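You operate a simulated robot arm through the tools that you are given. There is no shell and no other tool.

You run a simulated two-armed robot. Do the job below in one go: nothing can be reset, and whatever is moved stays where it is left.

JOB
Swap the green spacer for the ticket's one and emboss the green sheet.
Fine: the green spacer goes in the grey bay; one pull of the lever, the bed stays in. Set down upright: what you pick out.

The check looks at the end state, three seconds after you hand in, the way a careful person would. Anything else that was tipped, shoved, dropped, spilled or broken makes it a failure. Flat cloth is picked up by pressing the open fingertips on it (5 to 10 N) and closing them slowly along it; thin cloth reads only 2 to 8 mm in the jaws.

ROBOT AND FRAMES
Two 7-joint arms with three-finger grippers on one trunk that stands fixed in place. Base frame: the origin is at the foot of the trunk, x ahead of it, y to its left, z up; the work surface is at about z = 850. Readings come in mm, degrees, newtons and seconds.
The left shoulder is at [70, 146, 1212], the right one opposite. With the tool pointing down near the work surface each hand reaches from about 280 to 680 mm from the base axis, measured 20 degrees to its own side. Payload 2.2 kg a hand.
The TCP of each hand is the grasp point between the finger pads, 28 mm short of the fingertips. In the tool frame z runs along the fingers and y along their closing line. Largest opening 102 mm; the body of the gripper starts 71 mm behind the TCP.
Orientation is that of the tool frame in the base frame, as a unit quaternion [w, x, y, z]. With the fingers straight down and closing along the base's y, the tool's x points along the base's -x, its y along +y and its z along -z.

CONTROLS
- The arms move only by the tool step_arm. It takes "left_commands", "right_commands" or both (then of equal length, played together; a hand with none holds still); each is a list of rows, each an object of numbers (a shift or turn left out is 0, a gripper value left out holds the last): "dx", "dy", "dz": the shift along the tool's x, y, z in mm; "rx", "ry", "rz": the turn, a rotation vector about the tool's x, y, z in degrees; "jaw": the opening, from 0 (shut) to 1 (fully open). In form: [{"dx": .., "dy": .., "dz": .., "rx": .., "ry": .., "rz": .., "jaw": ..}, ...]. A call has 1 to 20 rows; each row shifts and turns the commanded pose from where the row before left it, along the tool's axes as they then stand. A row lasts 0.2 s, in which the tool goes at most 50 mm and 8.6 degrees; a call with a longer step from one row to the next is refused whole, and so is a gripper value outside its range. A pose out of reach is approached as far as the arm can. The call stops where the force on the tool passes 40 N (or 10 N more than at its start, if that is more) or the arm is blocked; 0.2 s more then pass. The fingers move at their own pace and stop on an object; they squeeze with about 20 N. The grip force told is the motor's: it shows also when the fingers shut on nothing. Time passes only in rows, and 0.2 s behind the last, so rows that do not move let the fingers close. The reply holds the time, the measured pose of the TCP, the force on the tool along the base axes, the opening and the grip force, in the units named above and with some noise, with the torque about the TCP (base axes, N m) and any sound that the robot's microphone picked up.
- Cameras (640 x 400 px; columns grow to the right, rows downward): "scene" is now at [140.2, 35.1, 1459.4]; the picture's right is [0.43, -0.90, 0.00], its down [-0.44, -0.21, -0.87] and it looks along [0.79, 0.38, -0.49] (base axes); focal length 311 px, centre (320, 200). "left" rides on the left gripper at [72, 38, -86] in its tool frame; the picture's right is [-0.47, 0.89, 0.00], its down [-0.60, -0.32, -0.73] and it looks along [-0.65, -0.34, 0.68] (tool axes); focal length 256 px, centre (320, 200). "right" rides on the right gripper at [69, 44, -86] in its tool frame; the picture's right is [-0.53, 0.85, 0.00], its down [-0.58, -0.36, -0.73] and it looks along [-0.62, -0.39, 0.68] (tool axes); focal length 256 px, centre (320, 200). There is no depth. A picture from a camera that has moved, and an enlarged one, comes with that camera's place and axes in the base frame and with its lens. The place of the scene camera against the robot may be out by one fixed shift of up to 18 mm in any direction.
- camera(camera): a new picture of that camera. No time passes.
- move_column(by): slides the trunk up (or, below 0, down) by that many mm; the arms and the scene camera ride with it, the base frame stays. It gives what a move gives, with no picture.
- aim_head(pan, tilt): turns the head with the scene camera to pan (to the left, within 86 degrees either way) and tilt (down, from -29 to 69), counted from straight ahead of the robot. It gives what a move gives.
- zoom(camera, box): a new picture of the part [left, top, right, bottom] of that camera's present view, enlarged. No time passes.
- finish_job(): hands the job in; it is judged then, once.

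Nothing tells you positions but the pictures and the camera data. Unless the task says otherwise, let go and move clear before handing in.

The tools are called after "Emit:" as name(argument=value, ...) on one line, values as JSON. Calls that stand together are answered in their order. step_arm: Moves the arms, as the interface text tells. Its arguments: {"type":"object","properties":{"left_commands":{"type":"array","items":{"type":"object","properties":{"dx":{"type":"number"},"dy":{"type":"number"},"dz":{"type":"number"},"rx":{"type":"number"},"ry":{"type":"number"},"rz":{"type":"number"},"jaw":{"type":"number"}}}},"right_commands":{"type":"array","items":{"type":"object","properties":{"dx":{"type":"number"},"dy":{"type":"number"},"dz":{"type":"number"},"rx":{"type":"number"},"ry":{"type":"number"},"rz":{"type":"number"},"jaw":{"type":"number"}}}}},"required":[]} The other tools are called the same way: move_column (by) slides the trunk up or down; aim_head (pan, tilt) turns the head that bears the scene camera; camera (camera) takes a picture; zoom (camera, box) takes an enlarged picture of a part of a camera's view; finish_job () hands the job in.

At the start:

```text
clock: 0.0
left_position: [387.7, 338.5, 1300.9]
left_ee_rot: [0.001, -0.001, 1.0, 0.0]
left_contact_force: [-0.1, -0.7, 1.0]
left_torque: [-0.03, 0.01, 0.05]
left_finger_gap: 101.9
left_finger_force: 0.0
right_position: [452.6, -33.3, 1254.5]
right_ee_rot: [-0.001, 0.0, 1.0, 0.0]
right_contact_force: [-0.8, 0.8, -0.5]
right_torque: [0.0, -0.01, 0.01]
right_finger_gap: 101.9
right_finger_force: 0.0
trunk travel left (down, up): [-750.0, 190.0]
head pan, tilt: [25.8, 29.3]
```

scene: 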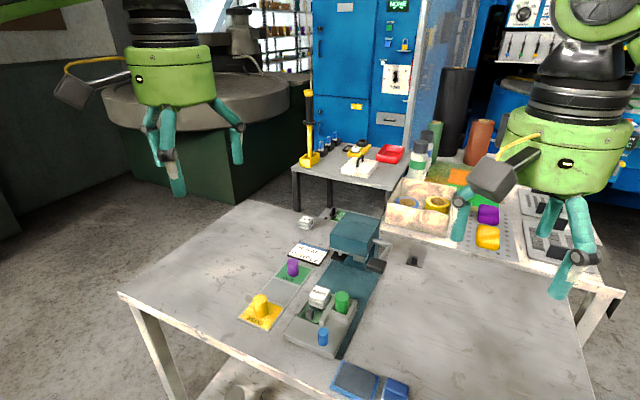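
right: 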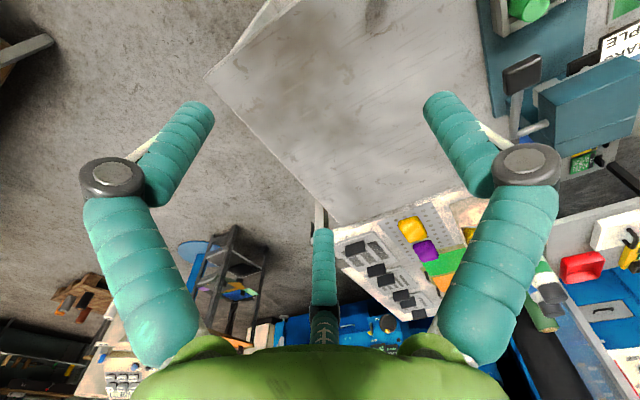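
left: 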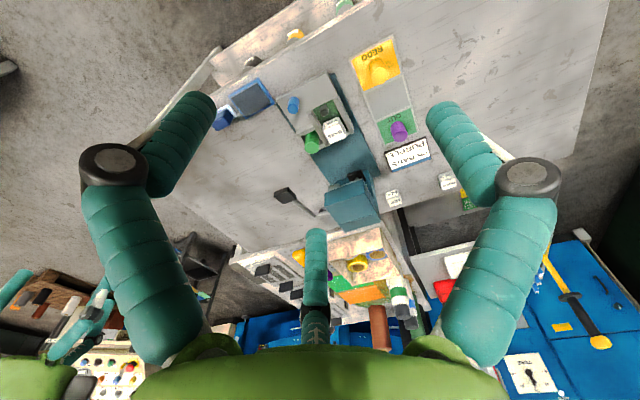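

I see a work table with a teal press, a bed holding coloured spacers, coloured bays and a ticket. I'll zoom in on the details first.

Emit:
zoom(camera="scene", box=[220, 200, 420, 325])

Emit:
zoom(camera="scene", box=[260, 260, 420, 400])

Emit:
zoom(camera="left", box=[200, 0, 500, 240])

Emit:
zoom(camera="left", box=[260, 60, 440, 180])

Emit:
zoom(camera="right", box=[480, 0, 640, 180])

```text
3.20 times, centred on (320, 262) of scene
camera zoom: at [140.2, 35.1, 1459.4], right [0.43, -0.9, 0.0], down [-0.44, -0.21, -0.87], along [0.79, 0.38, -0.49], focal length 996 px, centre (320, 0)
```

zoom: 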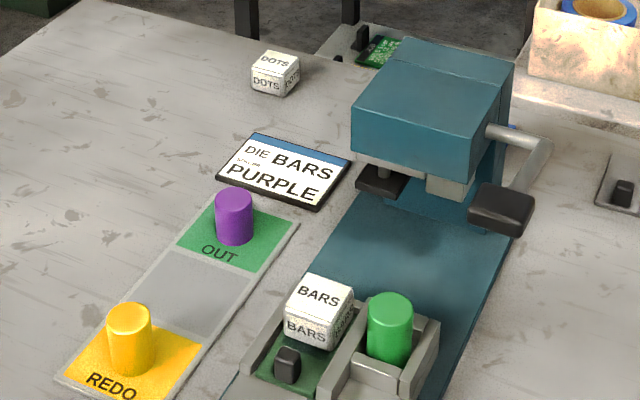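

```text
2.86 times, centred on (340, 330) of scene
camera zoom: at [140.2, 35.1, 1459.4], right [0.43, -0.9, 0.0], down [-0.44, -0.21, -0.87], along [0.79, 0.38, -0.49], focal length 890 px, centre (263, -171)
```

zoom: 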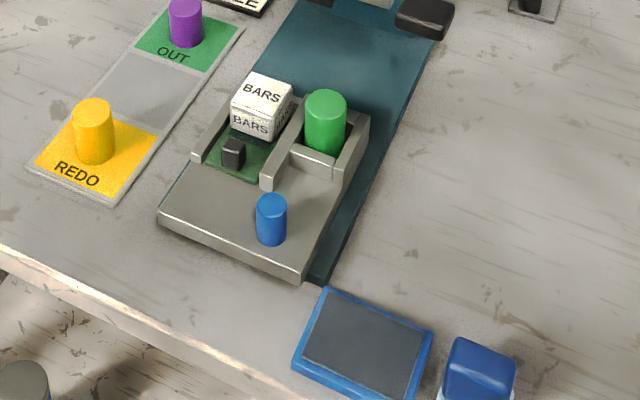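

```text
1.67 times, centred on (350, 120) of left
camera zoom: at [315.4, 376.3, 1385.9], right [0.46, 0.89, 0.0], down [0.6, -0.32, 0.73], along [0.65, -0.34, -0.68], focal length 427 px, centre (270, 333)
```

zoom: 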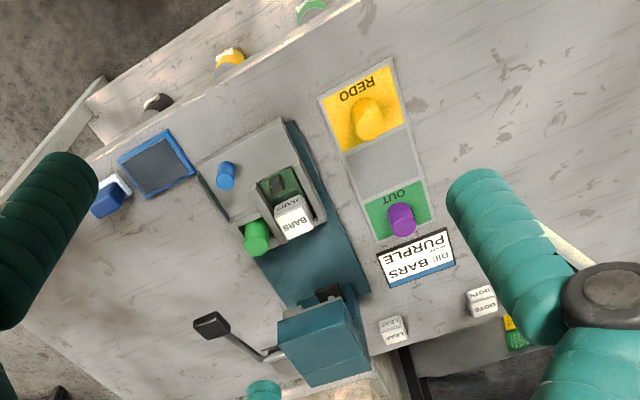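

```text
3.33 times, centred on (350, 120) of left
camera zoom: at [315.4, 376.3, 1385.9], right [0.46, 0.89, 0.0], down [0.6, -0.32, 0.73], along [0.65, -0.34, -0.68], focal length 853 px, centre (220, 467)
```

zoom: 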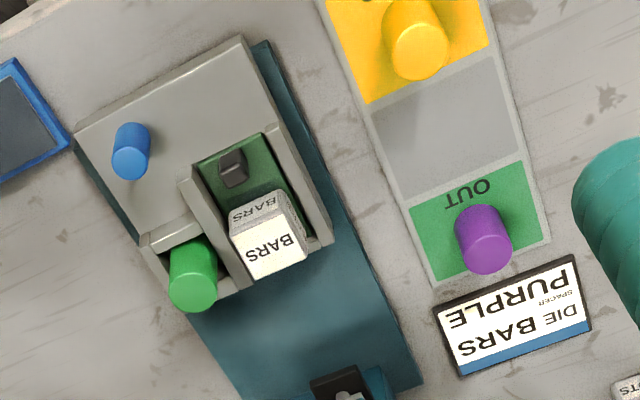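

```text
2.22 times, centred on (560, 90) of right
camera zoom: at [383.8, 9.4, 1342.0], right [0.53, 0.85, 0.0], down [0.58, -0.36, 0.73], along [0.62, -0.39, -0.68], focal length 569 px, centre (-213, 444)
```

zoom: 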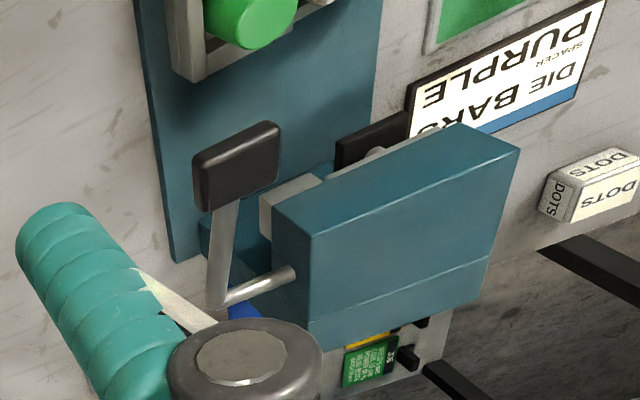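

The ticket reads DIE BARS, SPACER PURPLE. The BARS die and green spacer sit in the bed, and the purple spacer is on OUT. I'll look closer at the bed, the press and what's behind them.

Emit:
zoom(camera="scene", box=[280, 270, 380, 360])

Emit:
zoom(camera="scene", box=[290, 200, 430, 290])

Emit:
zoom(camera="scene", box=[380, 130, 620, 280])

Emit:
zoom(camera="left", box=[270, 70, 370, 160])

Emit:
zoom(camera="left", box=[260, 160, 480, 290])

```text
4.44 times, centred on (330, 315) of scene
camera zoom: at [140.2, 35.1, 1459.4], right [0.43, -0.9, 0.0], down [-0.44, -0.21, -0.87], along [0.79, 0.38, -0.49], focal length 1384 px, centre (276, -311)
```

zoom: 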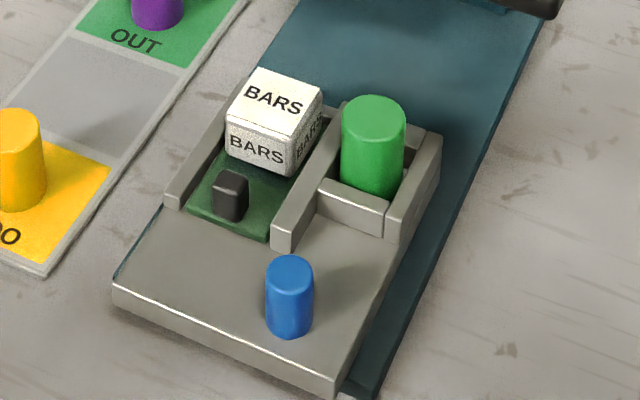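

```text
4.44 times, centred on (360, 245) of scene
camera zoom: at [140.2, 35.1, 1459.4], right [0.43, -0.9, 0.0], down [-0.44, -0.21, -0.87], along [0.79, 0.38, -0.49], focal length 1384 px, centre (142, 0)
```

zoom: 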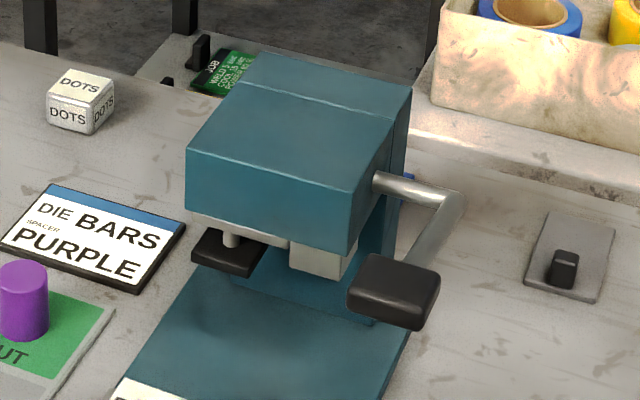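

```text
2.67 times, centred on (500, 205) of scene
camera zoom: at [140.2, 35.1, 1459.4], right [0.43, -0.9, 0.0], down [-0.44, -0.21, -0.87], along [0.79, 0.38, -0.49], focal length 830 px, centre (-160, 187)
```

zoom: 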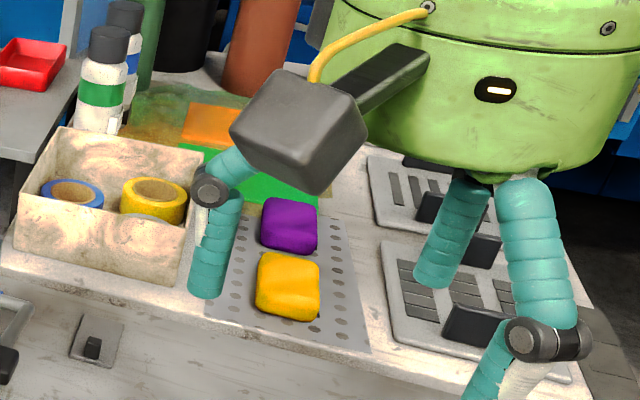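

```text
4.44 times, centred on (320, 115) of left
camera zoom: at [315.4, 376.3, 1385.9], right [0.46, 0.89, 0.0], down [0.6, -0.32, 0.73], along [0.65, -0.34, -0.68], focal length 1138 px, centre (320, 578)
```

zoom: 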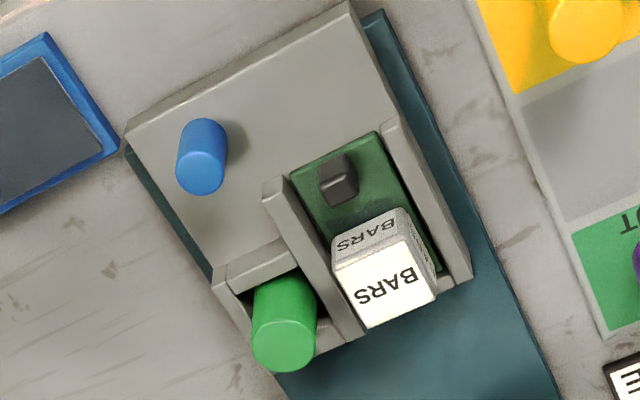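

```text
2.91 times, centred on (370, 225) of left
camera zoom: at [315.4, 376.3, 1385.9], right [0.46, 0.89, 0.0], down [0.6, -0.32, 0.73], along [0.65, -0.34, -0.68], focal length 745 px, centre (174, 127)
```

zoom: 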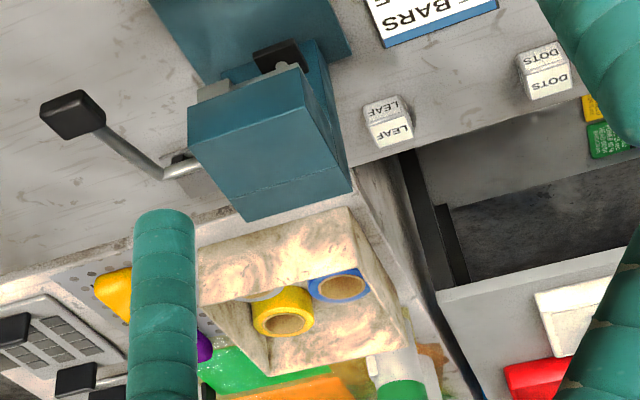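

The bed looks aligned with base x, at roughly x 490–630 and y 180–300, with the press head beyond it. I'll lower the left hand to get a closer view.

Emit:
step_arm(left_commands=[{"dx": -10.5, "dy": -2, "dz": 45}, {"dx": -10.5, "dy": -2, "dz": 45}, {"dx": -10.5, "dy": -2, "dz": 45}, {"dx": -10.5, "dy": -2, "dz": 45}, {}])

Emit:
camera(camera="left")

Emit:
zoom(camera="left", box=[200, 60, 440, 210])

Emit:
camera(camera="scene")

```text
clock: 1.2
left_position: [428.1, 331.9, 1121.9]
left_ee_rot: [0.001, -0.001, 1.0, -0.001]
left_contact_force: [-0.3, -0.1, -0.1]
left_torque: [0.0, -0.01, -0.01]
left_finger_gap: 102.0
left_finger_force: 0.0
right_position: [451.9, -33.6, 1254.4]
right_ee_rot: [0.0, 0.0, 1.0, 0.0]
right_contact_force: [0.0, 0.3, 0.2]
right_torque: [0.01, -0.01, -0.02]
right_finger_gap: 101.9
right_finger_force: 0.0
trunk travel left (down, up): [-750.0, 190.0]
head pan, tilt: [25.8, 29.3]
```

```text
taken
camera left: at [356.4, 369.0, 1207.2], right [0.46, 0.89, 0.0], down [0.6, -0.32, 0.73], along [0.65, -0.34, -0.68], focal length 256 px, centre (320, 200)
```

left: 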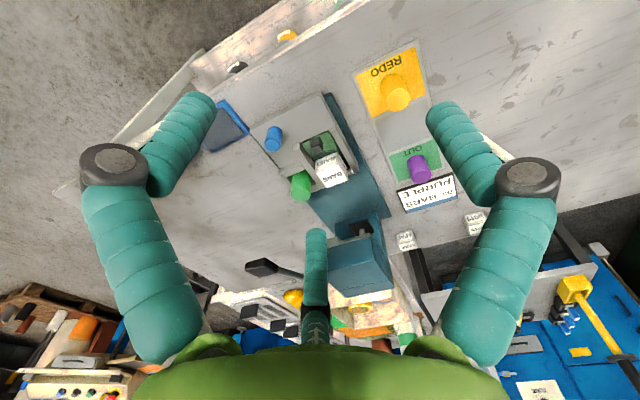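

```text
2.67 times, centred on (320, 135) of left
camera zoom: at [356.4, 369.0, 1207.2], right [0.46, 0.89, 0.0], down [0.6, -0.32, 0.73], along [0.65, -0.34, -0.68], focal length 683 px, centre (320, 373)
```

zoom: 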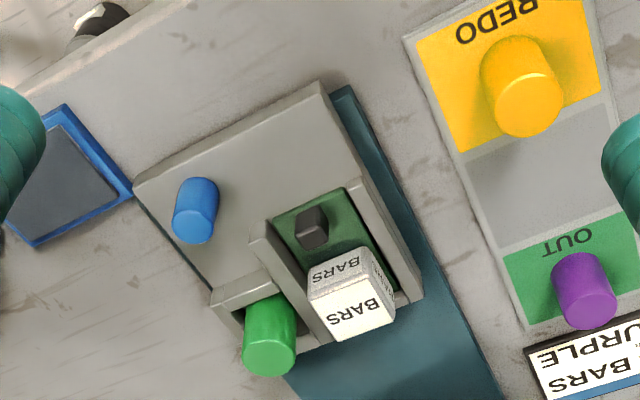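

```text
taken
camera scene: at [139.4, 34.8, 1459.5], right [0.43, -0.9, 0.0], down [-0.44, -0.21, -0.87], along [0.79, 0.38, -0.49], focal length 311 px, centre (320, 200)
```

scene: 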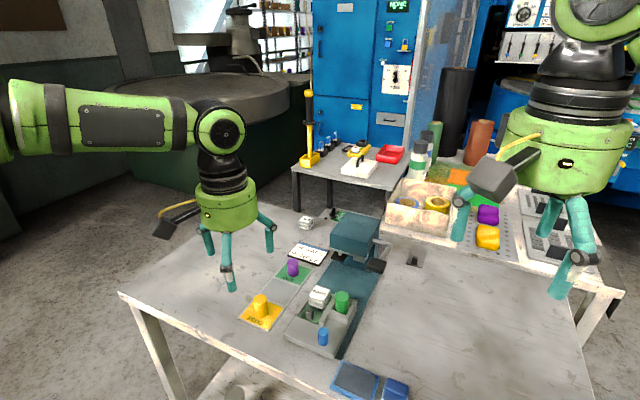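

Triangulated so far:
- Green spacer: about (606, 204), top at 914.
- Purple spacer: about (693, 385), top at 881.
- Blue bed knob: (512, 212).
- Lever grip: about (611, 144, 1030).
- Grey bay centre: about (614, 381).

I'll go closer to the bed for detail.

Emit:
step_arm(left_commands=[{"dx": -18, "dy": -17.5, "dz": 28}, {"dx": -18, "dy": -17.5, "dz": 28}, {"dx": -18, "dy": -17.5, "dz": 28}, {"dx": -18, "dy": -17.5, "dz": 28}, {}])

Emit:
camera(camera="left")

Emit:
zoom(camera="left", box=[240, 100, 400, 250])

Emit:
zoom(camera="scene", box=[320, 200, 440, 280])

```text
clock: 2.4
left_position: [501.4, 261.2, 1009.0]
left_ee_rot: [0.001, -0.001, 1.0, 0.0]
left_contact_force: [-0.3, 0.6, 0.3]
left_torque: [0.02, -0.01, -0.01]
left_finger_gap: 102.1
left_finger_force: 0.1
right_position: [451.8, -32.9, 1253.2]
right_ee_rot: [0.0, 0.0, 1.0, 0.0]
right_contact_force: [0.0, -0.5, 0.3]
right_torque: [-0.01, -0.02, 0.01]
right_finger_gap: 101.9
right_finger_force: 0.0
trunk travel left (down, up): [-750.0, 190.0]
head pan, tilt: [25.8, 29.3]
```

```text
taken
camera left: at [428.9, 298.1, 1094.3], right [0.46, 0.89, 0.0], down [0.6, -0.32, 0.73], along [0.65, -0.34, -0.68], focal length 256 px, centre (320, 200)
```

left: 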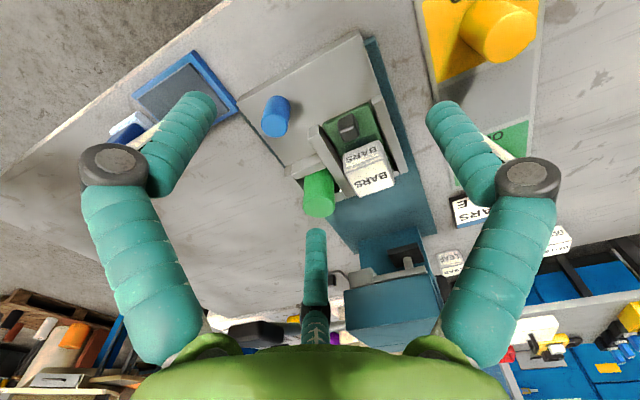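

```text
2.67 times, centred on (320, 175) of left
camera zoom: at [428.9, 298.1, 1094.3], right [0.46, 0.89, 0.0], down [0.6, -0.32, 0.73], along [0.65, -0.34, -0.68], focal length 683 px, centre (320, 267)
```

zoom: 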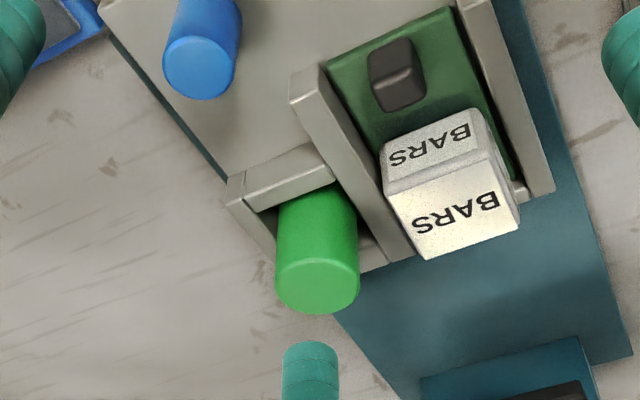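

```text
5.00 times, centred on (380, 240) of scene
camera zoom: at [139.1, 35.4, 1459.5], right [0.43, -0.9, 0.0], down [-0.44, -0.21, -0.87], along [0.79, 0.38, -0.49], focal length 1557 px, centre (20, 0)
```

zoom: 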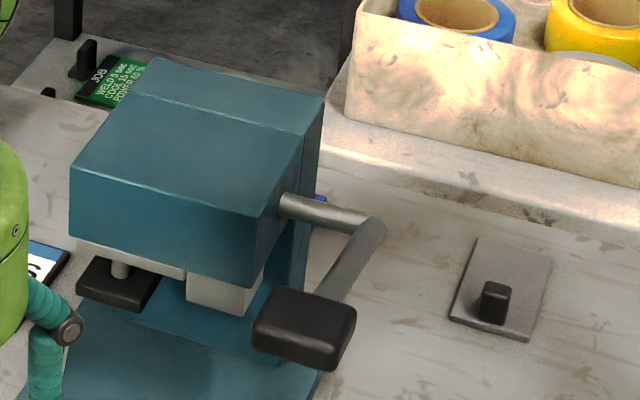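

The press layout is clear now: the bed pocket holds the green spacer, and the BARS die sits on the green sheet. The lever grip would foul the gripper body if I closed along y, so I'll turn the left hand to close along x.

Emit:
step_arm(left_commands=[{"rz": 8.2, "jaw": 0.6}, {"rz": 8.2}, {"rz": 8.2}, {"rz": 8.2}, {"rz": 8.2}, {"rz": 8.2}, {"rz": 8.2}, {"rz": 8.2}, {"rz": 8.2}, {"rz": 8.2}, {"rz": 8.0}, {}])

Emit:
camera(camera="left")

Emit:
camera(camera="scene")

```text
clock: 5.0
left_position: [502.3, 260.1, 1008.8]
left_ee_rot: [0.0, 0.708, 0.706, 0.001]
left_contact_force: [-0.2, -0.4, 0.8]
left_torque: [-0.02, 0.02, -0.03]
left_finger_gap: 61.1
left_finger_force: 0.0
right_position: [452.4, -33.4, 1254.4]
right_ee_rot: [0.0, 0.001, 1.0, -0.001]
right_contact_force: [0.9, 0.1, 0.6]
right_torque: [0.02, 0.04, 0.02]
right_finger_gap: 101.9
right_finger_force: 0.0
trunk travel left (down, up): [-750.0, 190.0]
head pan, tilt: [25.8, 29.3]
```

```text
taken
camera left: at [540.1, 332.2, 1094.6], right [0.88, -0.47, 0.0], down [-0.32, -0.6, 0.73], along [-0.34, -0.65, -0.68], focal length 256 px, centre (320, 200)
```

left: 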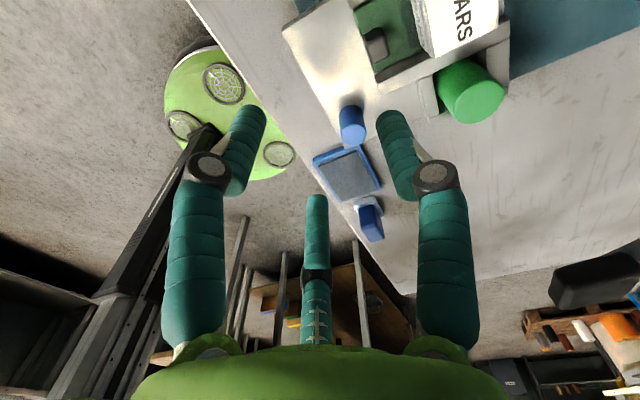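

```text
taken
camera scene: at [140.2, 35.1, 1459.4], right [0.43, -0.9, 0.0], down [-0.44, -0.21, -0.87], along [0.79, 0.38, -0.49], focal length 311 px, centre (320, 200)
```

scene: 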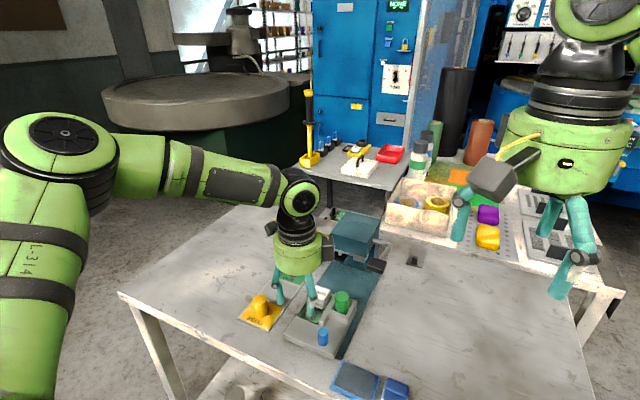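

Emit:
step_arm(left_commands=[{"dx": -19, "dy": 35, "dz": 5}, {"dx": -19, "dy": 35, "dz": 5}, {"dx": -18, "dy": 34, "dz": 5}, {}])

Emit:
camera(camera="left")

Emit:
zoom(camera="left", box=[220, 60, 420, 200])

Emit:
zoom(camera="scene", box=[250, 190, 410, 340])

```text
clock: 6.0
left_position: [555.9, 232.6, 1005.2]
left_ee_rot: [0.001, 0.706, 0.708, 0.0]
left_contact_force: [-0.1, -0.3, -0.5]
left_torque: [0.05, 0.0, 0.01]
left_finger_gap: 61.2
left_finger_force: 0.0
left hand out of reach, approached as far as the arm can: row 2, 3
right_position: [453.2, -34.6, 1254.8]
right_ee_rot: [-0.002, 0.0, 1.0, 0.001]
right_contact_force: [-0.1, -0.1, -0.6]
right_torque: [-0.01, 0.05, 0.01]
right_finger_gap: 102.2
right_finger_force: 0.1
trunk travel left (down, up): [-750.0, 190.0]
head pan, tilt: [25.8, 29.3]
```

```text
taken
camera left: at [594.5, 304.6, 1091.1], right [0.89, -0.46, 0.0], down [-0.32, -0.6, 0.73], along [-0.34, -0.65, -0.68], focal length 256 px, centre (320, 200)
```

left: 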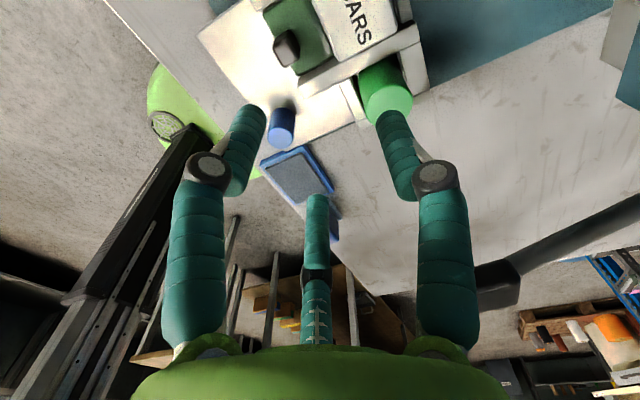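

```text
2.86 times, centred on (320, 130) of left
camera zoom: at [594.5, 304.6, 1091.1], right [0.89, -0.46, 0.0], down [-0.32, -0.6, 0.73], along [-0.34, -0.65, -0.68], focal length 731 px, centre (320, 400)
```

zoom: 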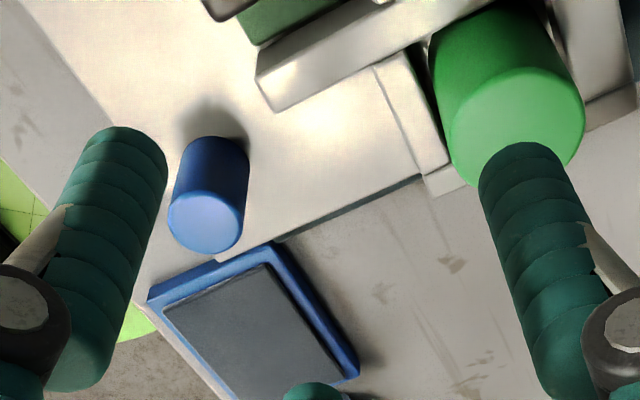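

```text
2.67 times, centred on (330, 265) of scene
camera zoom: at [141.4, 34.3, 1459.3], right [0.43, -0.9, 0.0], down [-0.44, -0.21, -0.87], along [0.78, 0.38, -0.49], focal length 830 px, centre (293, 27)
```

zoom: 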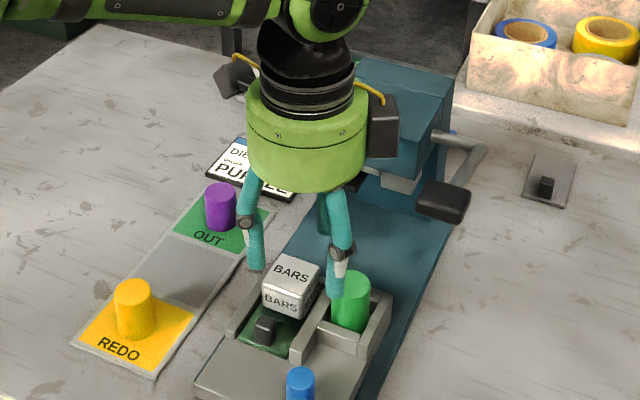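

With the hand turned to close along x it runs out of reach. I'll go back to closing along y and pitch the fingers forward instead. That adds reach and keeps the gripper body behind the lever grip.

Emit:
step_arm(left_commands=[{"dx": 15, "dy": -25, "dz": -20}, {"dx": 15, "dy": -25, "dz": -20}, {"rz": -8.2}, {"rz": -8.2}, {"rz": -8.2}, {"rz": -8.2}, {"rz": -8.2}, {"rz": -8.2}, {"rz": -8.2}, {"rz": -8.2}, {"rz": -8.2}, {"rz": -8.2}, {"rz": -8.0}, {}])

```text
clock: 9.0
left_position: [506.9, 262.9, 1044.3]
left_ee_rot: [0.0, -0.001, 1.0, 0.0]
left_contact_force: [-0.3, 0.0, 0.9]
left_torque: [-0.01, -0.02, 0.01]
left_finger_gap: 61.1
left_finger_force: 0.0
right_position: [452.0, -33.9, 1255.3]
right_ee_rot: [0.0, 0.001, 1.0, 0.001]
right_contact_force: [0.1, 0.5, -0.2]
right_torque: [0.01, 0.03, 0.0]
right_finger_gap: 101.8
right_finger_force: 0.0
trunk travel left (down, up): [-750.0, 190.0]
head pan, tilt: [25.8, 29.3]
```

Emit:
step_arm(left_commands=[{"ry": -8, "jaw": 0.5}, {"ry": -8}, {"ry": -8}, {"ry": -8}, {"dx": -7.8, "dy": -19.7, "dz": 29.6}, {"dx": -7.8, "dy": -19.7, "dz": 29.6}, {"dx": -7.8, "dy": -19.7, "dz": 29.6}, {}])

Emit:
camera(camera="left")

Emit:
zoom(camera="left", box=[220, 60, 420, 200])

Emit:
zoom(camera="scene", box=[250, 190, 410, 340])

```text
clock: 10.8
left_position: [576.5, 204.3, 982.3]
left_ee_rot: [0.277, 0.0, 0.961, -0.001]
left_contact_force: [-0.2, 0.2, 0.7]
left_torque: [0.01, 0.01, -0.02]
left_finger_gap: 51.0
left_finger_force: 0.1
right_position: [452.9, -31.3, 1254.5]
right_ee_rot: [0.0, -0.001, 1.0, 0.0]
right_contact_force: [-0.4, 0.6, 0.4]
right_torque: [-0.02, -0.02, -0.01]
right_finger_gap: 102.1
right_finger_force: 0.0
trunk travel left (down, up): [-750.0, 190.0]
head pan, tilt: [25.8, 29.3]
```

```text
taken
camera left: at [468.4, 240.2, 1016.7], right [0.39, 0.89, 0.25], down [0.12, -0.32, 0.94], along [0.91, -0.34, -0.23], focal length 256 px, centre (320, 200)
```

left: 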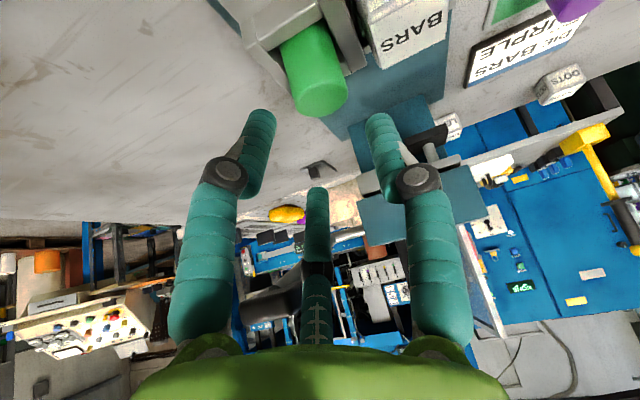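

```text
2.86 times, centred on (320, 130) of left
camera zoom: at [468.4, 240.2, 1016.7], right [0.39, 0.89, 0.25], down [0.12, -0.32, 0.94], along [0.91, -0.34, -0.23], focal length 731 px, centre (320, 400)
```

zoom: 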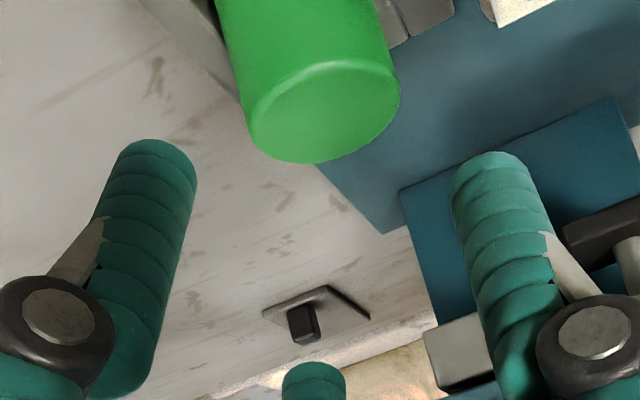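

```text
2.67 times, centred on (330, 265) of scene
camera zoom: at [139.9, 35.3, 1459.4], right [0.43, -0.9, 0.0], down [-0.44, -0.21, -0.87], along [0.79, 0.38, -0.49], focal length 830 px, centre (293, 27)
```

zoom: 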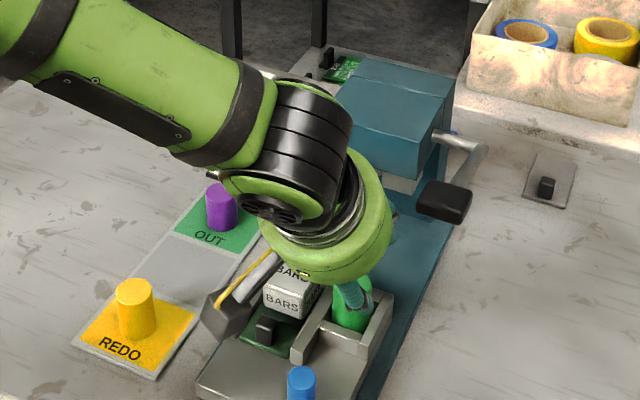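

Emit:
step_arm(left_commands=[{"dx": 2.5, "dy": -0.2, "dz": 14.6}, {"dx": 2.5, "dy": -0.2, "dz": 14.6}, {"dx": 2.6, "dy": -0.2, "dz": 14.6}, {"dx": 2.6, "dy": -0.2, "dz": 14.6}, {}])

Emit:
camera(camera="left")

Emit:
zoom(camera="scene", box=[280, 230, 400, 330])

```text
clock: 12.0
left_position: [586.7, 212.3, 938.6]
left_ee_rot: [0.277, 0.0, 0.961, -0.001]
left_contact_force: [-1.7, -1.1, 5.0]
left_torque: [-0.08, 0.11, -0.06]
left_finger_gap: 50.1
left_finger_force: 0.0
left hand out of reach, approached as far as the arm can: row 3, 4
right_position: [452.3, -34.7, 1255.4]
right_ee_rot: [0.0, 0.0, 1.0, 0.001]
right_contact_force: [-0.4, 0.2, -1.0]
right_torque: [0.01, -0.02, 0.0]
right_finger_gap: 102.0
right_finger_force: 0.1
trunk travel left (down, up): [-750.0, 190.0]
head pan, tilt: [25.8, 29.3]
```

```text
taken
camera left: at [479.6, 249.1, 972.5], right [0.39, 0.89, 0.25], down [0.12, -0.32, 0.94], along [0.91, -0.34, -0.23], focal length 256 px, centre (320, 200)
```

left: 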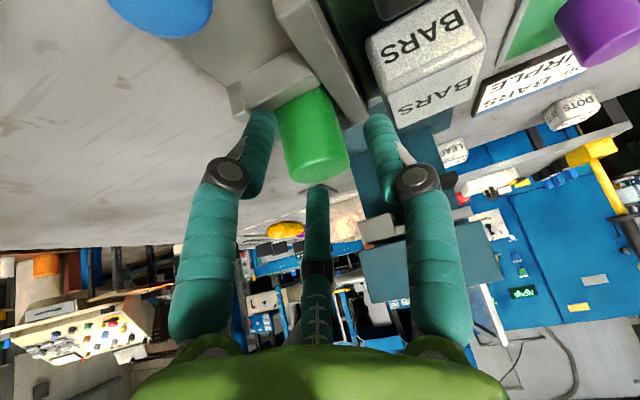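

```text
4.00 times, centred on (340, 280) of scene
camera zoom: at [139.0, 34.3, 1459.6], right [0.43, -0.9, 0.0], down [-0.44, -0.21, -0.87], along [0.79, 0.38, -0.49], focal length 1245 px, centre (240, -120)
```

zoom: 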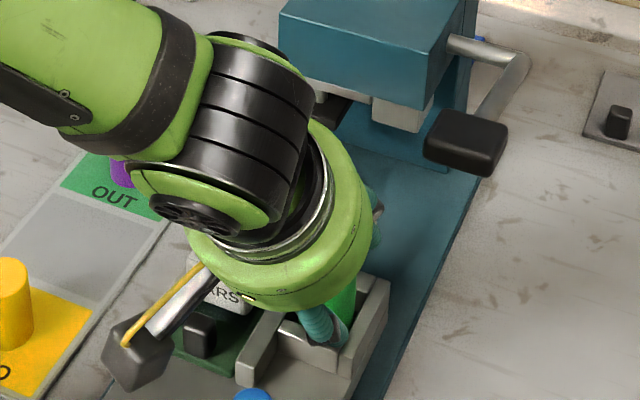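

The tilted pose also runs out of reach just short of the spacer. I'll back off, level the tool and test what the arm can reach at a safe height.

Emit:
step_arm(left_commands=[{"dx": -15.5, "dy": -8, "dz": -43.4}, {"dx": -20, "dz": -31.8}, {"dx": -20, "dz": -31.8}, {"ry": 8}, {"ry": 8}, {"ry": 8}, {"ry": 8}, {"dx": -29, "dy": 0}, {}])

Emit:
camera(camera="scene")

```text
clock: 14.0
left_position: [565.6, 225.7, 1064.2]
left_ee_rot: [0.0, 0.0, 1.0, -0.002]
left_contact_force: [-0.7, -0.1, 0.0]
left_torque: [0.0, 0.01, 0.02]
left_finger_gap: 50.9
left_finger_force: 0.0
left hand out of reach, approached as far as the arm can: row 7, 8
right_position: [451.1, -34.0, 1254.9]
right_ee_rot: [0.001, 0.0, 1.0, 0.0]
right_contact_force: [0.9, -0.3, 0.0]
right_torque: [-0.01, 0.01, 0.03]
right_finger_gap: 101.9
right_finger_force: 0.2
trunk travel left (down, up): [-750.0, 190.0]
head pan, tilt: [25.8, 29.3]
```

```text
taken
camera scene: at [140.6, 34.9, 1459.3], right [0.43, -0.9, 0.0], down [-0.44, -0.21, -0.87], along [0.78, 0.38, -0.49], focal length 311 px, centre (320, 200)
```

scene: 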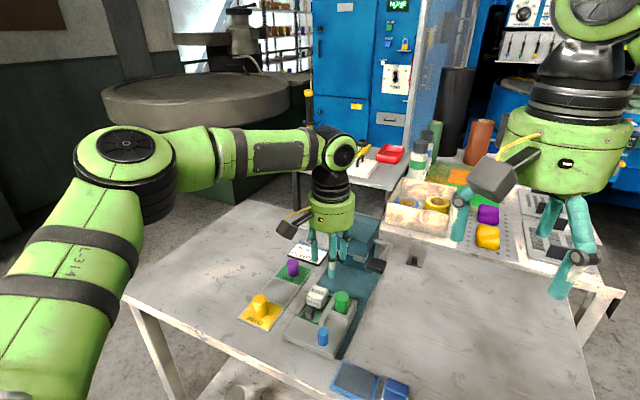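

Emit:
move_column(by=120)

Emit:
step_arm(left_commands=[{"dx": -20, "dy": -11, "dz": 30}, {"dx": -20, "dy": -11, "dz": 30}, {"dz": 30}, {"dz": 30}, {}])

Emit:
camera(camera="scene")

```text
clock: 15.5
left_position: [566.1, 226.3, 1184.7]
left_ee_rot: [0.001, -0.001, 1.0, -0.002]
left_contact_force: [0.4, 0.4, -0.4]
left_torque: [0.01, 0.0, -0.01]
left_finger_gap: 51.0
left_finger_force: 0.0
right_position: [452.6, -33.8, 1375.2]
right_ee_rot: [0.0, 0.0, 1.0, 0.0]
right_contact_force: [-0.2, -0.4, -0.3]
right_torque: [-0.01, -0.04, 0.0]
right_finger_gap: 102.3
right_finger_force: 0.0
trunk travel left (down, up): [-870.0, 70.0]
head pan, tilt: [25.8, 29.3]
```

```text
clock: 16.7
left_position: [540.1, 237.4, 1084.3]
left_ee_rot: [0.002, -0.001, 1.0, -0.001]
left_contact_force: [-0.1, 0.4, 0.6]
left_torque: [0.01, -0.03, -0.01]
left_finger_gap: 51.0
left_finger_force: 0.0
left hand out of reach, approached as far as the arm can: row 1, 2, 3, 4
right_position: [453.2, -33.1, 1374.8]
right_ee_rot: [0.0, 0.0, 1.0, 0.0]
right_contact_force: [0.1, -0.2, 0.0]
right_torque: [-0.04, 0.0, 0.0]
right_finger_gap: 101.8
right_finger_force: 0.0
trunk travel left (down, up): [-870.0, 70.0]
head pan, tilt: [25.8, 29.3]
```

```text
taken
camera scene: at [140.1, 34.9, 1579.4], right [0.43, -0.9, 0.0], down [-0.44, -0.21, -0.87], along [0.79, 0.38, -0.49], focal length 311 px, centre (320, 200)
```

scene: 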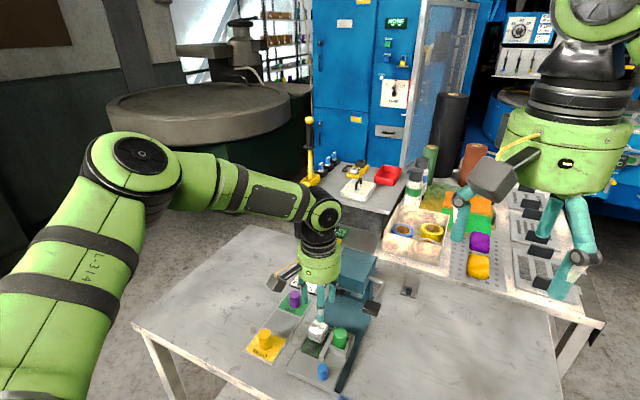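

Reach shrinks with the trunk up, so the shoulder looks like the limit. I'll retract the hand and lower the trunk well below the start height, then retry with the fingers pitched forward.

Emit:
step_arm(left_commands=[{"dx": 20, "dy": 15.5, "dz": -33.3}, {"dx": 20, "dy": 15.5, "dz": -33.3}, {"dx": 20, "dy": 15.5, "dz": -33.3}, {"dx": 20, "dy": 15.5, "dz": -33.3}, {"dx": 20, "dy": 15.5, "dz": -33.3}, {"dx": 20, "dy": 15.5, "dz": -33.3}, {}])

Emit:
move_column(by=-230)

Emit:
camera(camera="scene")

Emit:
camera(camera="right")

```text
clock: 18.3
left_position: [422.4, 332.7, 1284.5]
left_ee_rot: [0.0, 0.0, 1.0, -0.001]
left_contact_force: [-0.1, 0.5, 0.3]
left_torque: [-0.04, 0.0, 0.0]
left_finger_gap: 51.2
left_finger_force: 0.1
right_position: [452.5, -32.5, 1374.4]
right_ee_rot: [0.0, 0.001, 1.0, 0.001]
right_contact_force: [-0.5, -1.1, -0.4]
right_torque: [0.0, 0.0, -0.01]
right_finger_gap: 102.0
right_finger_force: 0.0
trunk travel left (down, up): [-870.0, 70.0]
head pan, tilt: [25.8, 29.3]
```

```text
clock: 20.7
left_position: [422.2, 332.5, 1054.4]
left_ee_rot: [0.001, -0.001, 1.0, 0.0]
left_contact_force: [0.2, -0.4, 0.3]
left_torque: [0.02, 0.0, 0.01]
left_finger_gap: 51.1
left_finger_force: 0.1
right_position: [453.2, -32.7, 1145.3]
right_ee_rot: [0.0, 0.001, 1.0, 0.0]
right_contact_force: [0.3, 0.1, 0.6]
right_torque: [-0.01, 0.03, 0.01]
right_finger_gap: 102.0
right_finger_force: 0.0
trunk travel left (down, up): [-640.0, 300.0]
head pan, tilt: [25.8, 29.3]
```

```text
taken
camera scene: at [140.1, 35.1, 1349.4], right [0.43, -0.9, 0.0], down [-0.44, -0.21, -0.87], along [0.79, 0.38, -0.49], focal length 311 px, centre (320, 200)
```

scene: 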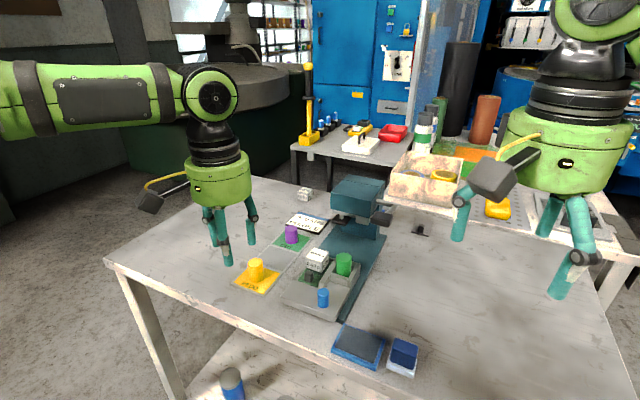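

```text
taken
camera right: at [383.7, 9.4, 1232.1], right [0.53, 0.85, 0.0], down [0.58, -0.36, 0.73], along [0.62, -0.39, -0.68], focal length 256 px, centre (320, 200)
```

right: 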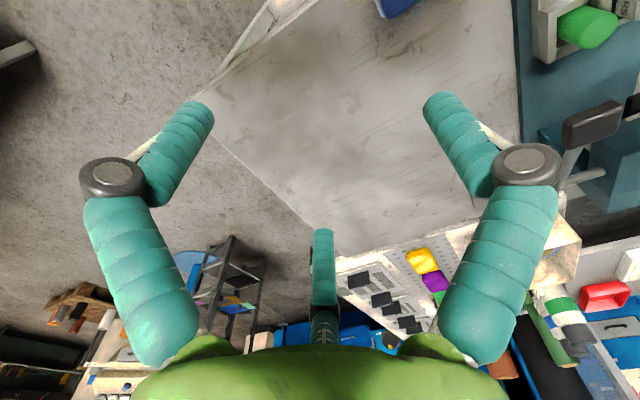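

Emit:
step_arm(left_commands=[{"dx": -37, "dy": -21.5}, {"dx": -37, "dy": -21.5}, {"dx": -37, "dy": -21.5}, {"dx": -37, "dy": -21.5}, {"dx": -37, "dy": -21.5}, {}])

Emit:
camera(camera="scene")

```text
clock: 22.1
left_position: [568.0, 245.7, 1050.8]
left_ee_rot: [0.002, -0.001, 1.0, 0.0]
left_contact_force: [0.8, 0.4, 0.1]
left_torque: [-0.03, 0.02, 0.03]
left_finger_gap: 50.9
left_finger_force: 0.2
left hand out of reach, approached as far as the arm can: row 5
right_position: [453.0, -32.4, 1145.1]
right_ee_rot: [0.001, 0.0, 1.0, 0.0]
right_contact_force: [0.6, 0.3, 0.1]
right_torque: [-0.04, 0.01, 0.0]
right_finger_gap: 101.9
right_finger_force: 0.0
trunk travel left (down, up): [-640.0, 300.0]
head pan, tilt: [25.8, 29.3]
```

```text
taken
camera scene: at [140.7, 35.2, 1349.3], right [0.43, -0.9, 0.0], down [-0.44, -0.21, -0.87], along [0.78, 0.38, -0.49], focal length 311 px, centre (320, 200)
```

scene: 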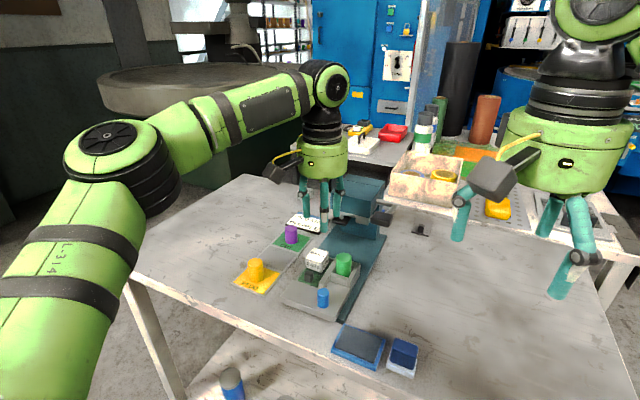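

The reach still stops near x=570. I'll go back to the original trunk height, retract, drop low near the body and then extend at low height, in case the arm settles into a better posture.

Emit:
step_arm(left_commands=[{"dx": 40, "dy": 10}, {"dx": 40, "dy": 10}, {"dx": 40, "dy": 10}, {"dx": 40, "dy": 10}, {"dx": 40, "dy": 10}, {}])

Emit:
move_column(by=110)

Emit:
step_arm(left_commands=[{"dz": 40}, {"dz": 40}, {"dz": 40}, {"dz": 40}, {"dz": 30}, {}, {}])

Emit:
camera(camera="scene")

```text
clock: 23.5
left_position: [367.2, 294.6, 1049.4]
left_ee_rot: [0.0, -0.001, 1.0, -0.001]
left_contact_force: [0.3, -0.4, 0.1]
left_torque: [0.04, 0.03, 0.01]
left_finger_gap: 51.2
left_finger_force: 0.1
right_position: [453.2, -33.6, 1144.5]
right_ee_rot: [-0.001, 0.001, 1.0, 0.0]
right_contact_force: [-0.3, -0.3, -0.5]
right_torque: [0.0, 0.03, 0.03]
right_finger_gap: 102.0
right_finger_force: 0.0
trunk travel left (down, up): [-640.0, 300.0]
head pan, tilt: [25.8, 29.3]
```

```text
clock: 24.9
left_position: [367.6, 294.9, 1159.6]
left_ee_rot: [0.0, -0.001, 1.0, -0.001]
left_contact_force: [0.5, -0.5, -0.1]
left_torque: [0.04, -0.03, 0.01]
left_finger_gap: 51.0
left_finger_force: 0.0
right_position: [452.9, -32.9, 1255.7]
right_ee_rot: [0.0, 0.0, 1.0, 0.001]
right_contact_force: [-0.8, 0.0, -0.1]
right_torque: [0.01, 0.01, -0.01]
right_finger_gap: 101.8
right_finger_force: 0.1
trunk travel left (down, up): [-750.0, 190.0]
head pan, tilt: [25.8, 29.3]
```

```text
clock: 26.5
left_position: [366.1, 294.6, 971.3]
left_ee_rot: [0.002, -0.001, 1.0, -0.002]
left_contact_force: [0.5, -0.2, -0.4]
left_torque: [0.02, 0.02, 0.01]
left_finger_gap: 51.1
left_finger_force: 0.3
right_position: [452.9, -32.5, 1255.4]
right_ee_rot: [0.0, 0.0, 1.0, -0.001]
right_contact_force: [0.7, -0.7, 0.8]
right_torque: [-0.02, -0.01, 0.0]
right_finger_gap: 101.7
right_finger_force: 0.0
trunk travel left (down, up): [-750.0, 190.0]
head pan, tilt: [25.8, 29.3]
```

```text
taken
camera scene: at [140.2, 35.1, 1459.4], right [0.43, -0.9, 0.0], down [-0.44, -0.21, -0.87], along [0.79, 0.38, -0.49], focal length 311 px, centre (320, 200)
```

scene: 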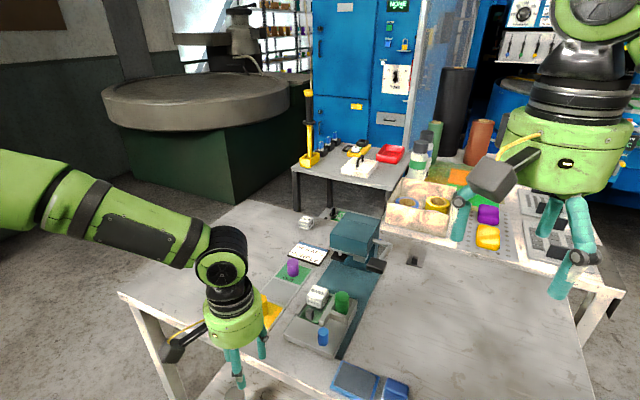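

Emit:
step_arm(left_commands=[{"dx": -40, "dy": -8.3}, {"dx": -40, "dy": -8.3}, {"dx": -40, "dy": -8.3}, {"dx": -40, "dy": -8.3}, {"dx": -40, "dy": -8.3}, {"dx": -40, "dy": -8.3}, {}])

Emit:
camera(camera="scene")

```text
clock: 28.1
left_position: [561.8, 262.0, 985.9]
left_ee_rot: [0.001, 0.0, 1.0, -0.001]
left_contact_force: [-0.2, -0.2, -0.1]
left_torque: [-0.01, 0.01, 0.03]
left_finger_gap: 51.1
left_finger_force: 0.2
left hand out of reach, approached as far as the arm can: row 5, 6
right_position: [454.2, -33.5, 1253.9]
right_ee_rot: [0.0, 0.0, 1.0, 0.002]
right_contact_force: [0.1, -1.6, -0.1]
right_torque: [0.02, -0.01, -0.01]
right_finger_gap: 101.9
right_finger_force: 0.1
trunk travel left (down, up): [-750.0, 190.0]
head pan, tilt: [25.8, 29.3]
```

```text
taken
camera scene: at [141.0, 34.6, 1459.3], right [0.43, -0.9, 0.0], down [-0.44, -0.21, -0.87], along [0.78, 0.38, -0.49], focal length 311 px, centre (320, 200)
```

scene: 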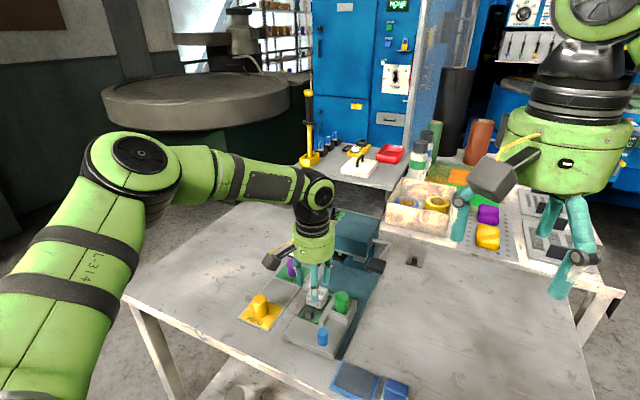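

The reach data fits an elbow that stays put, so lowering the trunk and pitching the fingers more should bring everything in range. I'll retract up, lower the trunk to a shoulder height of about 1000, then pitch about 45°.

Emit:
step_arm(left_commands=[{"dx": 25, "dy": 8, "dz": -40}, {"dx": 25, "dy": 8, "dz": -40}, {"dx": 25, "dy": 8, "dz": -40}, {"dx": 25, "dy": 8, "dz": -40}, {"dz": -45}, {"dz": -45}, {}])

Emit:
move_column(by=-205)

Emit:
camera(camera="scene")

```text
clock: 29.7
left_position: [462.2, 296.1, 1236.6]
left_ee_rot: [0.001, -0.001, 1.0, -0.001]
left_contact_force: [0.8, -0.3, -0.2]
left_torque: [-0.03, -0.04, -0.03]
left_finger_gap: 50.8
left_finger_force: 0.0
right_position: [452.3, -32.5, 1254.2]
right_ee_rot: [0.0, 0.0, 1.0, 0.0]
right_contact_force: [-0.1, 0.4, -0.4]
right_torque: [0.01, -0.02, -0.01]
right_finger_gap: 101.9
right_finger_force: 0.1
trunk travel left (down, up): [-750.0, 190.0]
head pan, tilt: [25.8, 29.3]
```

```text
clock: 31.9
left_position: [462.5, 294.7, 1030.6]
left_ee_rot: [0.001, -0.001, 1.0, -0.002]
left_contact_force: [0.4, -0.5, -0.4]
left_torque: [0.04, -0.05, 0.0]
left_finger_gap: 50.8
left_finger_force: 0.1
right_position: [452.6, -32.7, 1049.7]
right_ee_rot: [0.0, 0.0, 1.0, 0.0]
right_contact_force: [0.4, -0.3, -0.3]
right_torque: [0.02, 0.02, -0.01]
right_finger_gap: 101.9
right_finger_force: 0.1
trunk travel left (down, up): [-545.0, 395.0]
head pan, tilt: [25.8, 29.3]
```

```text
taken
camera scene: at [140.0, 35.1, 1254.4], right [0.43, -0.9, 0.0], down [-0.44, -0.21, -0.87], along [0.79, 0.38, -0.49], focal length 311 px, centre (320, 200)
```

scene: 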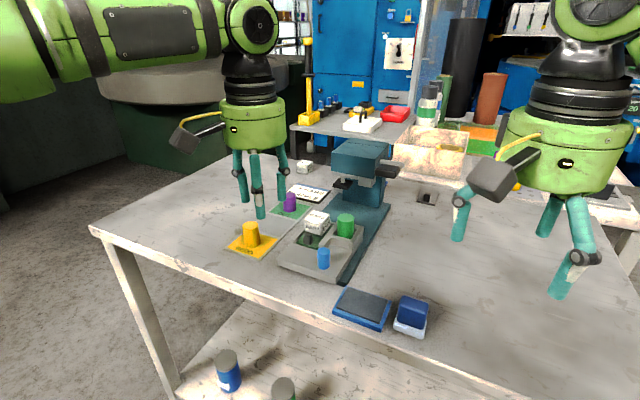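

Emit:
step_arm(left_commands=[{"ry": -8}, {"ry": -8}, {"ry": -8}, {"ry": -8}, {"ry": -8}, {"dx": -15.4, "dy": 14.2, "dz": 31.7}, {"dx": -15.4, "dy": 14.2, "dz": 31.7}, {"dx": -15.4, "dy": 14.2, "dz": 31.7}, {"dx": -15.4, "dy": 14.2, "dz": 31.7}, {"dx": -15.4, "dy": 14.2, "dz": 31.7}, {"dx": -15.4, "dy": 14.2, "dz": 31.7}, {}])

Emit:
camera(camera="left")

Emit:
camera(camera="scene")

```text
clock: 34.5
left_position: [654.5, 380.7, 945.4]
left_ee_rot: [0.343, -0.001, 0.939, 0.0]
left_contact_force: [-0.4, -0.3, 0.2]
left_torque: [-0.01, -0.02, -0.04]
left_finger_gap: 51.1
left_finger_force: 0.0
right_position: [451.2, -33.5, 1050.9]
right_ee_rot: [0.001, 0.0, 1.0, 0.0]
right_contact_force: [-1.0, -1.0, 0.7]
right_torque: [-0.01, -0.01, 0.0]
right_finger_gap: 101.9
right_finger_force: 0.0
trunk travel left (down, up): [-545.0, 395.0]
head pan, tilt: [25.8, 29.3]
```

```text
taken
camera left: at [543.7, 417.6, 963.5], right [0.35, 0.89, 0.3], down [-0.01, -0.32, 0.95], along [0.94, -0.34, -0.1], focal length 256 px, centre (320, 200)
```

left: 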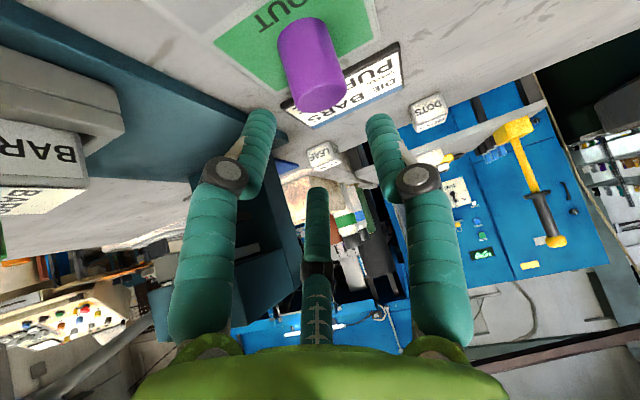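

```text
taken
camera scene: at [139.1, 34.8, 1254.5], right [0.43, -0.9, 0.0], down [-0.44, -0.21, -0.87], along [0.79, 0.38, -0.49], focal length 311 px, centre (320, 200)
```

scene: 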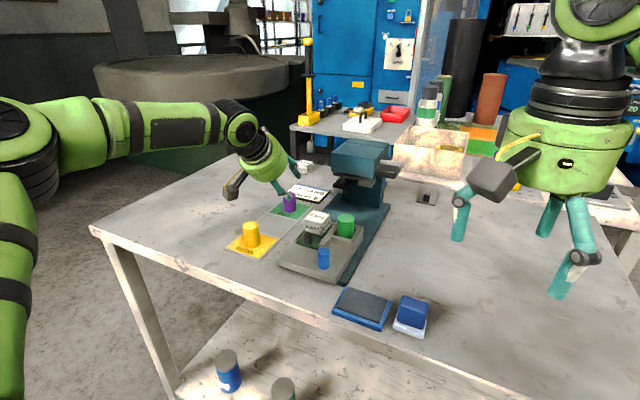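

The model works and the hand now reaches over the purple spacer easily. I'll measure the purple spacer here, then go for green first.

Emit:
zoom(camera="left", box=[220, 0, 420, 140])

Emit:
zoom(camera="scene", box=[220, 170, 400, 290])

```text
2.86 times, centred on (320, 70) of left
camera zoom: at [543.7, 417.6, 963.5], right [0.35, 0.89, 0.3], down [-0.01, -0.32, 0.95], along [0.94, -0.34, -0.1], focal length 731 px, centre (320, 571)
```

zoom: 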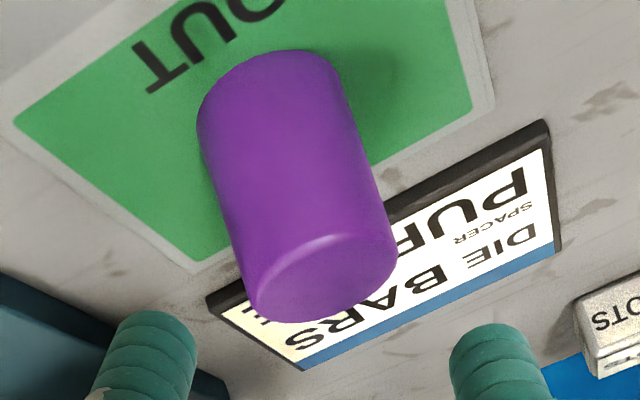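

```text
3.33 times, centred on (310, 230) of scene
camera zoom: at [139.1, 34.8, 1254.5], right [0.43, -0.9, 0.0], down [-0.44, -0.21, -0.87], along [0.79, 0.38, -0.49], focal length 1038 px, centre (353, 100)
```

zoom: 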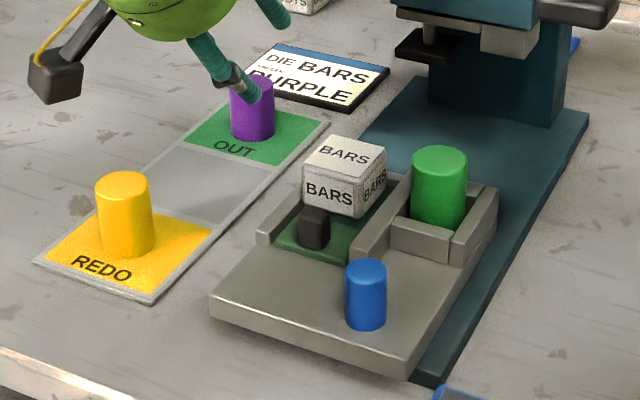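

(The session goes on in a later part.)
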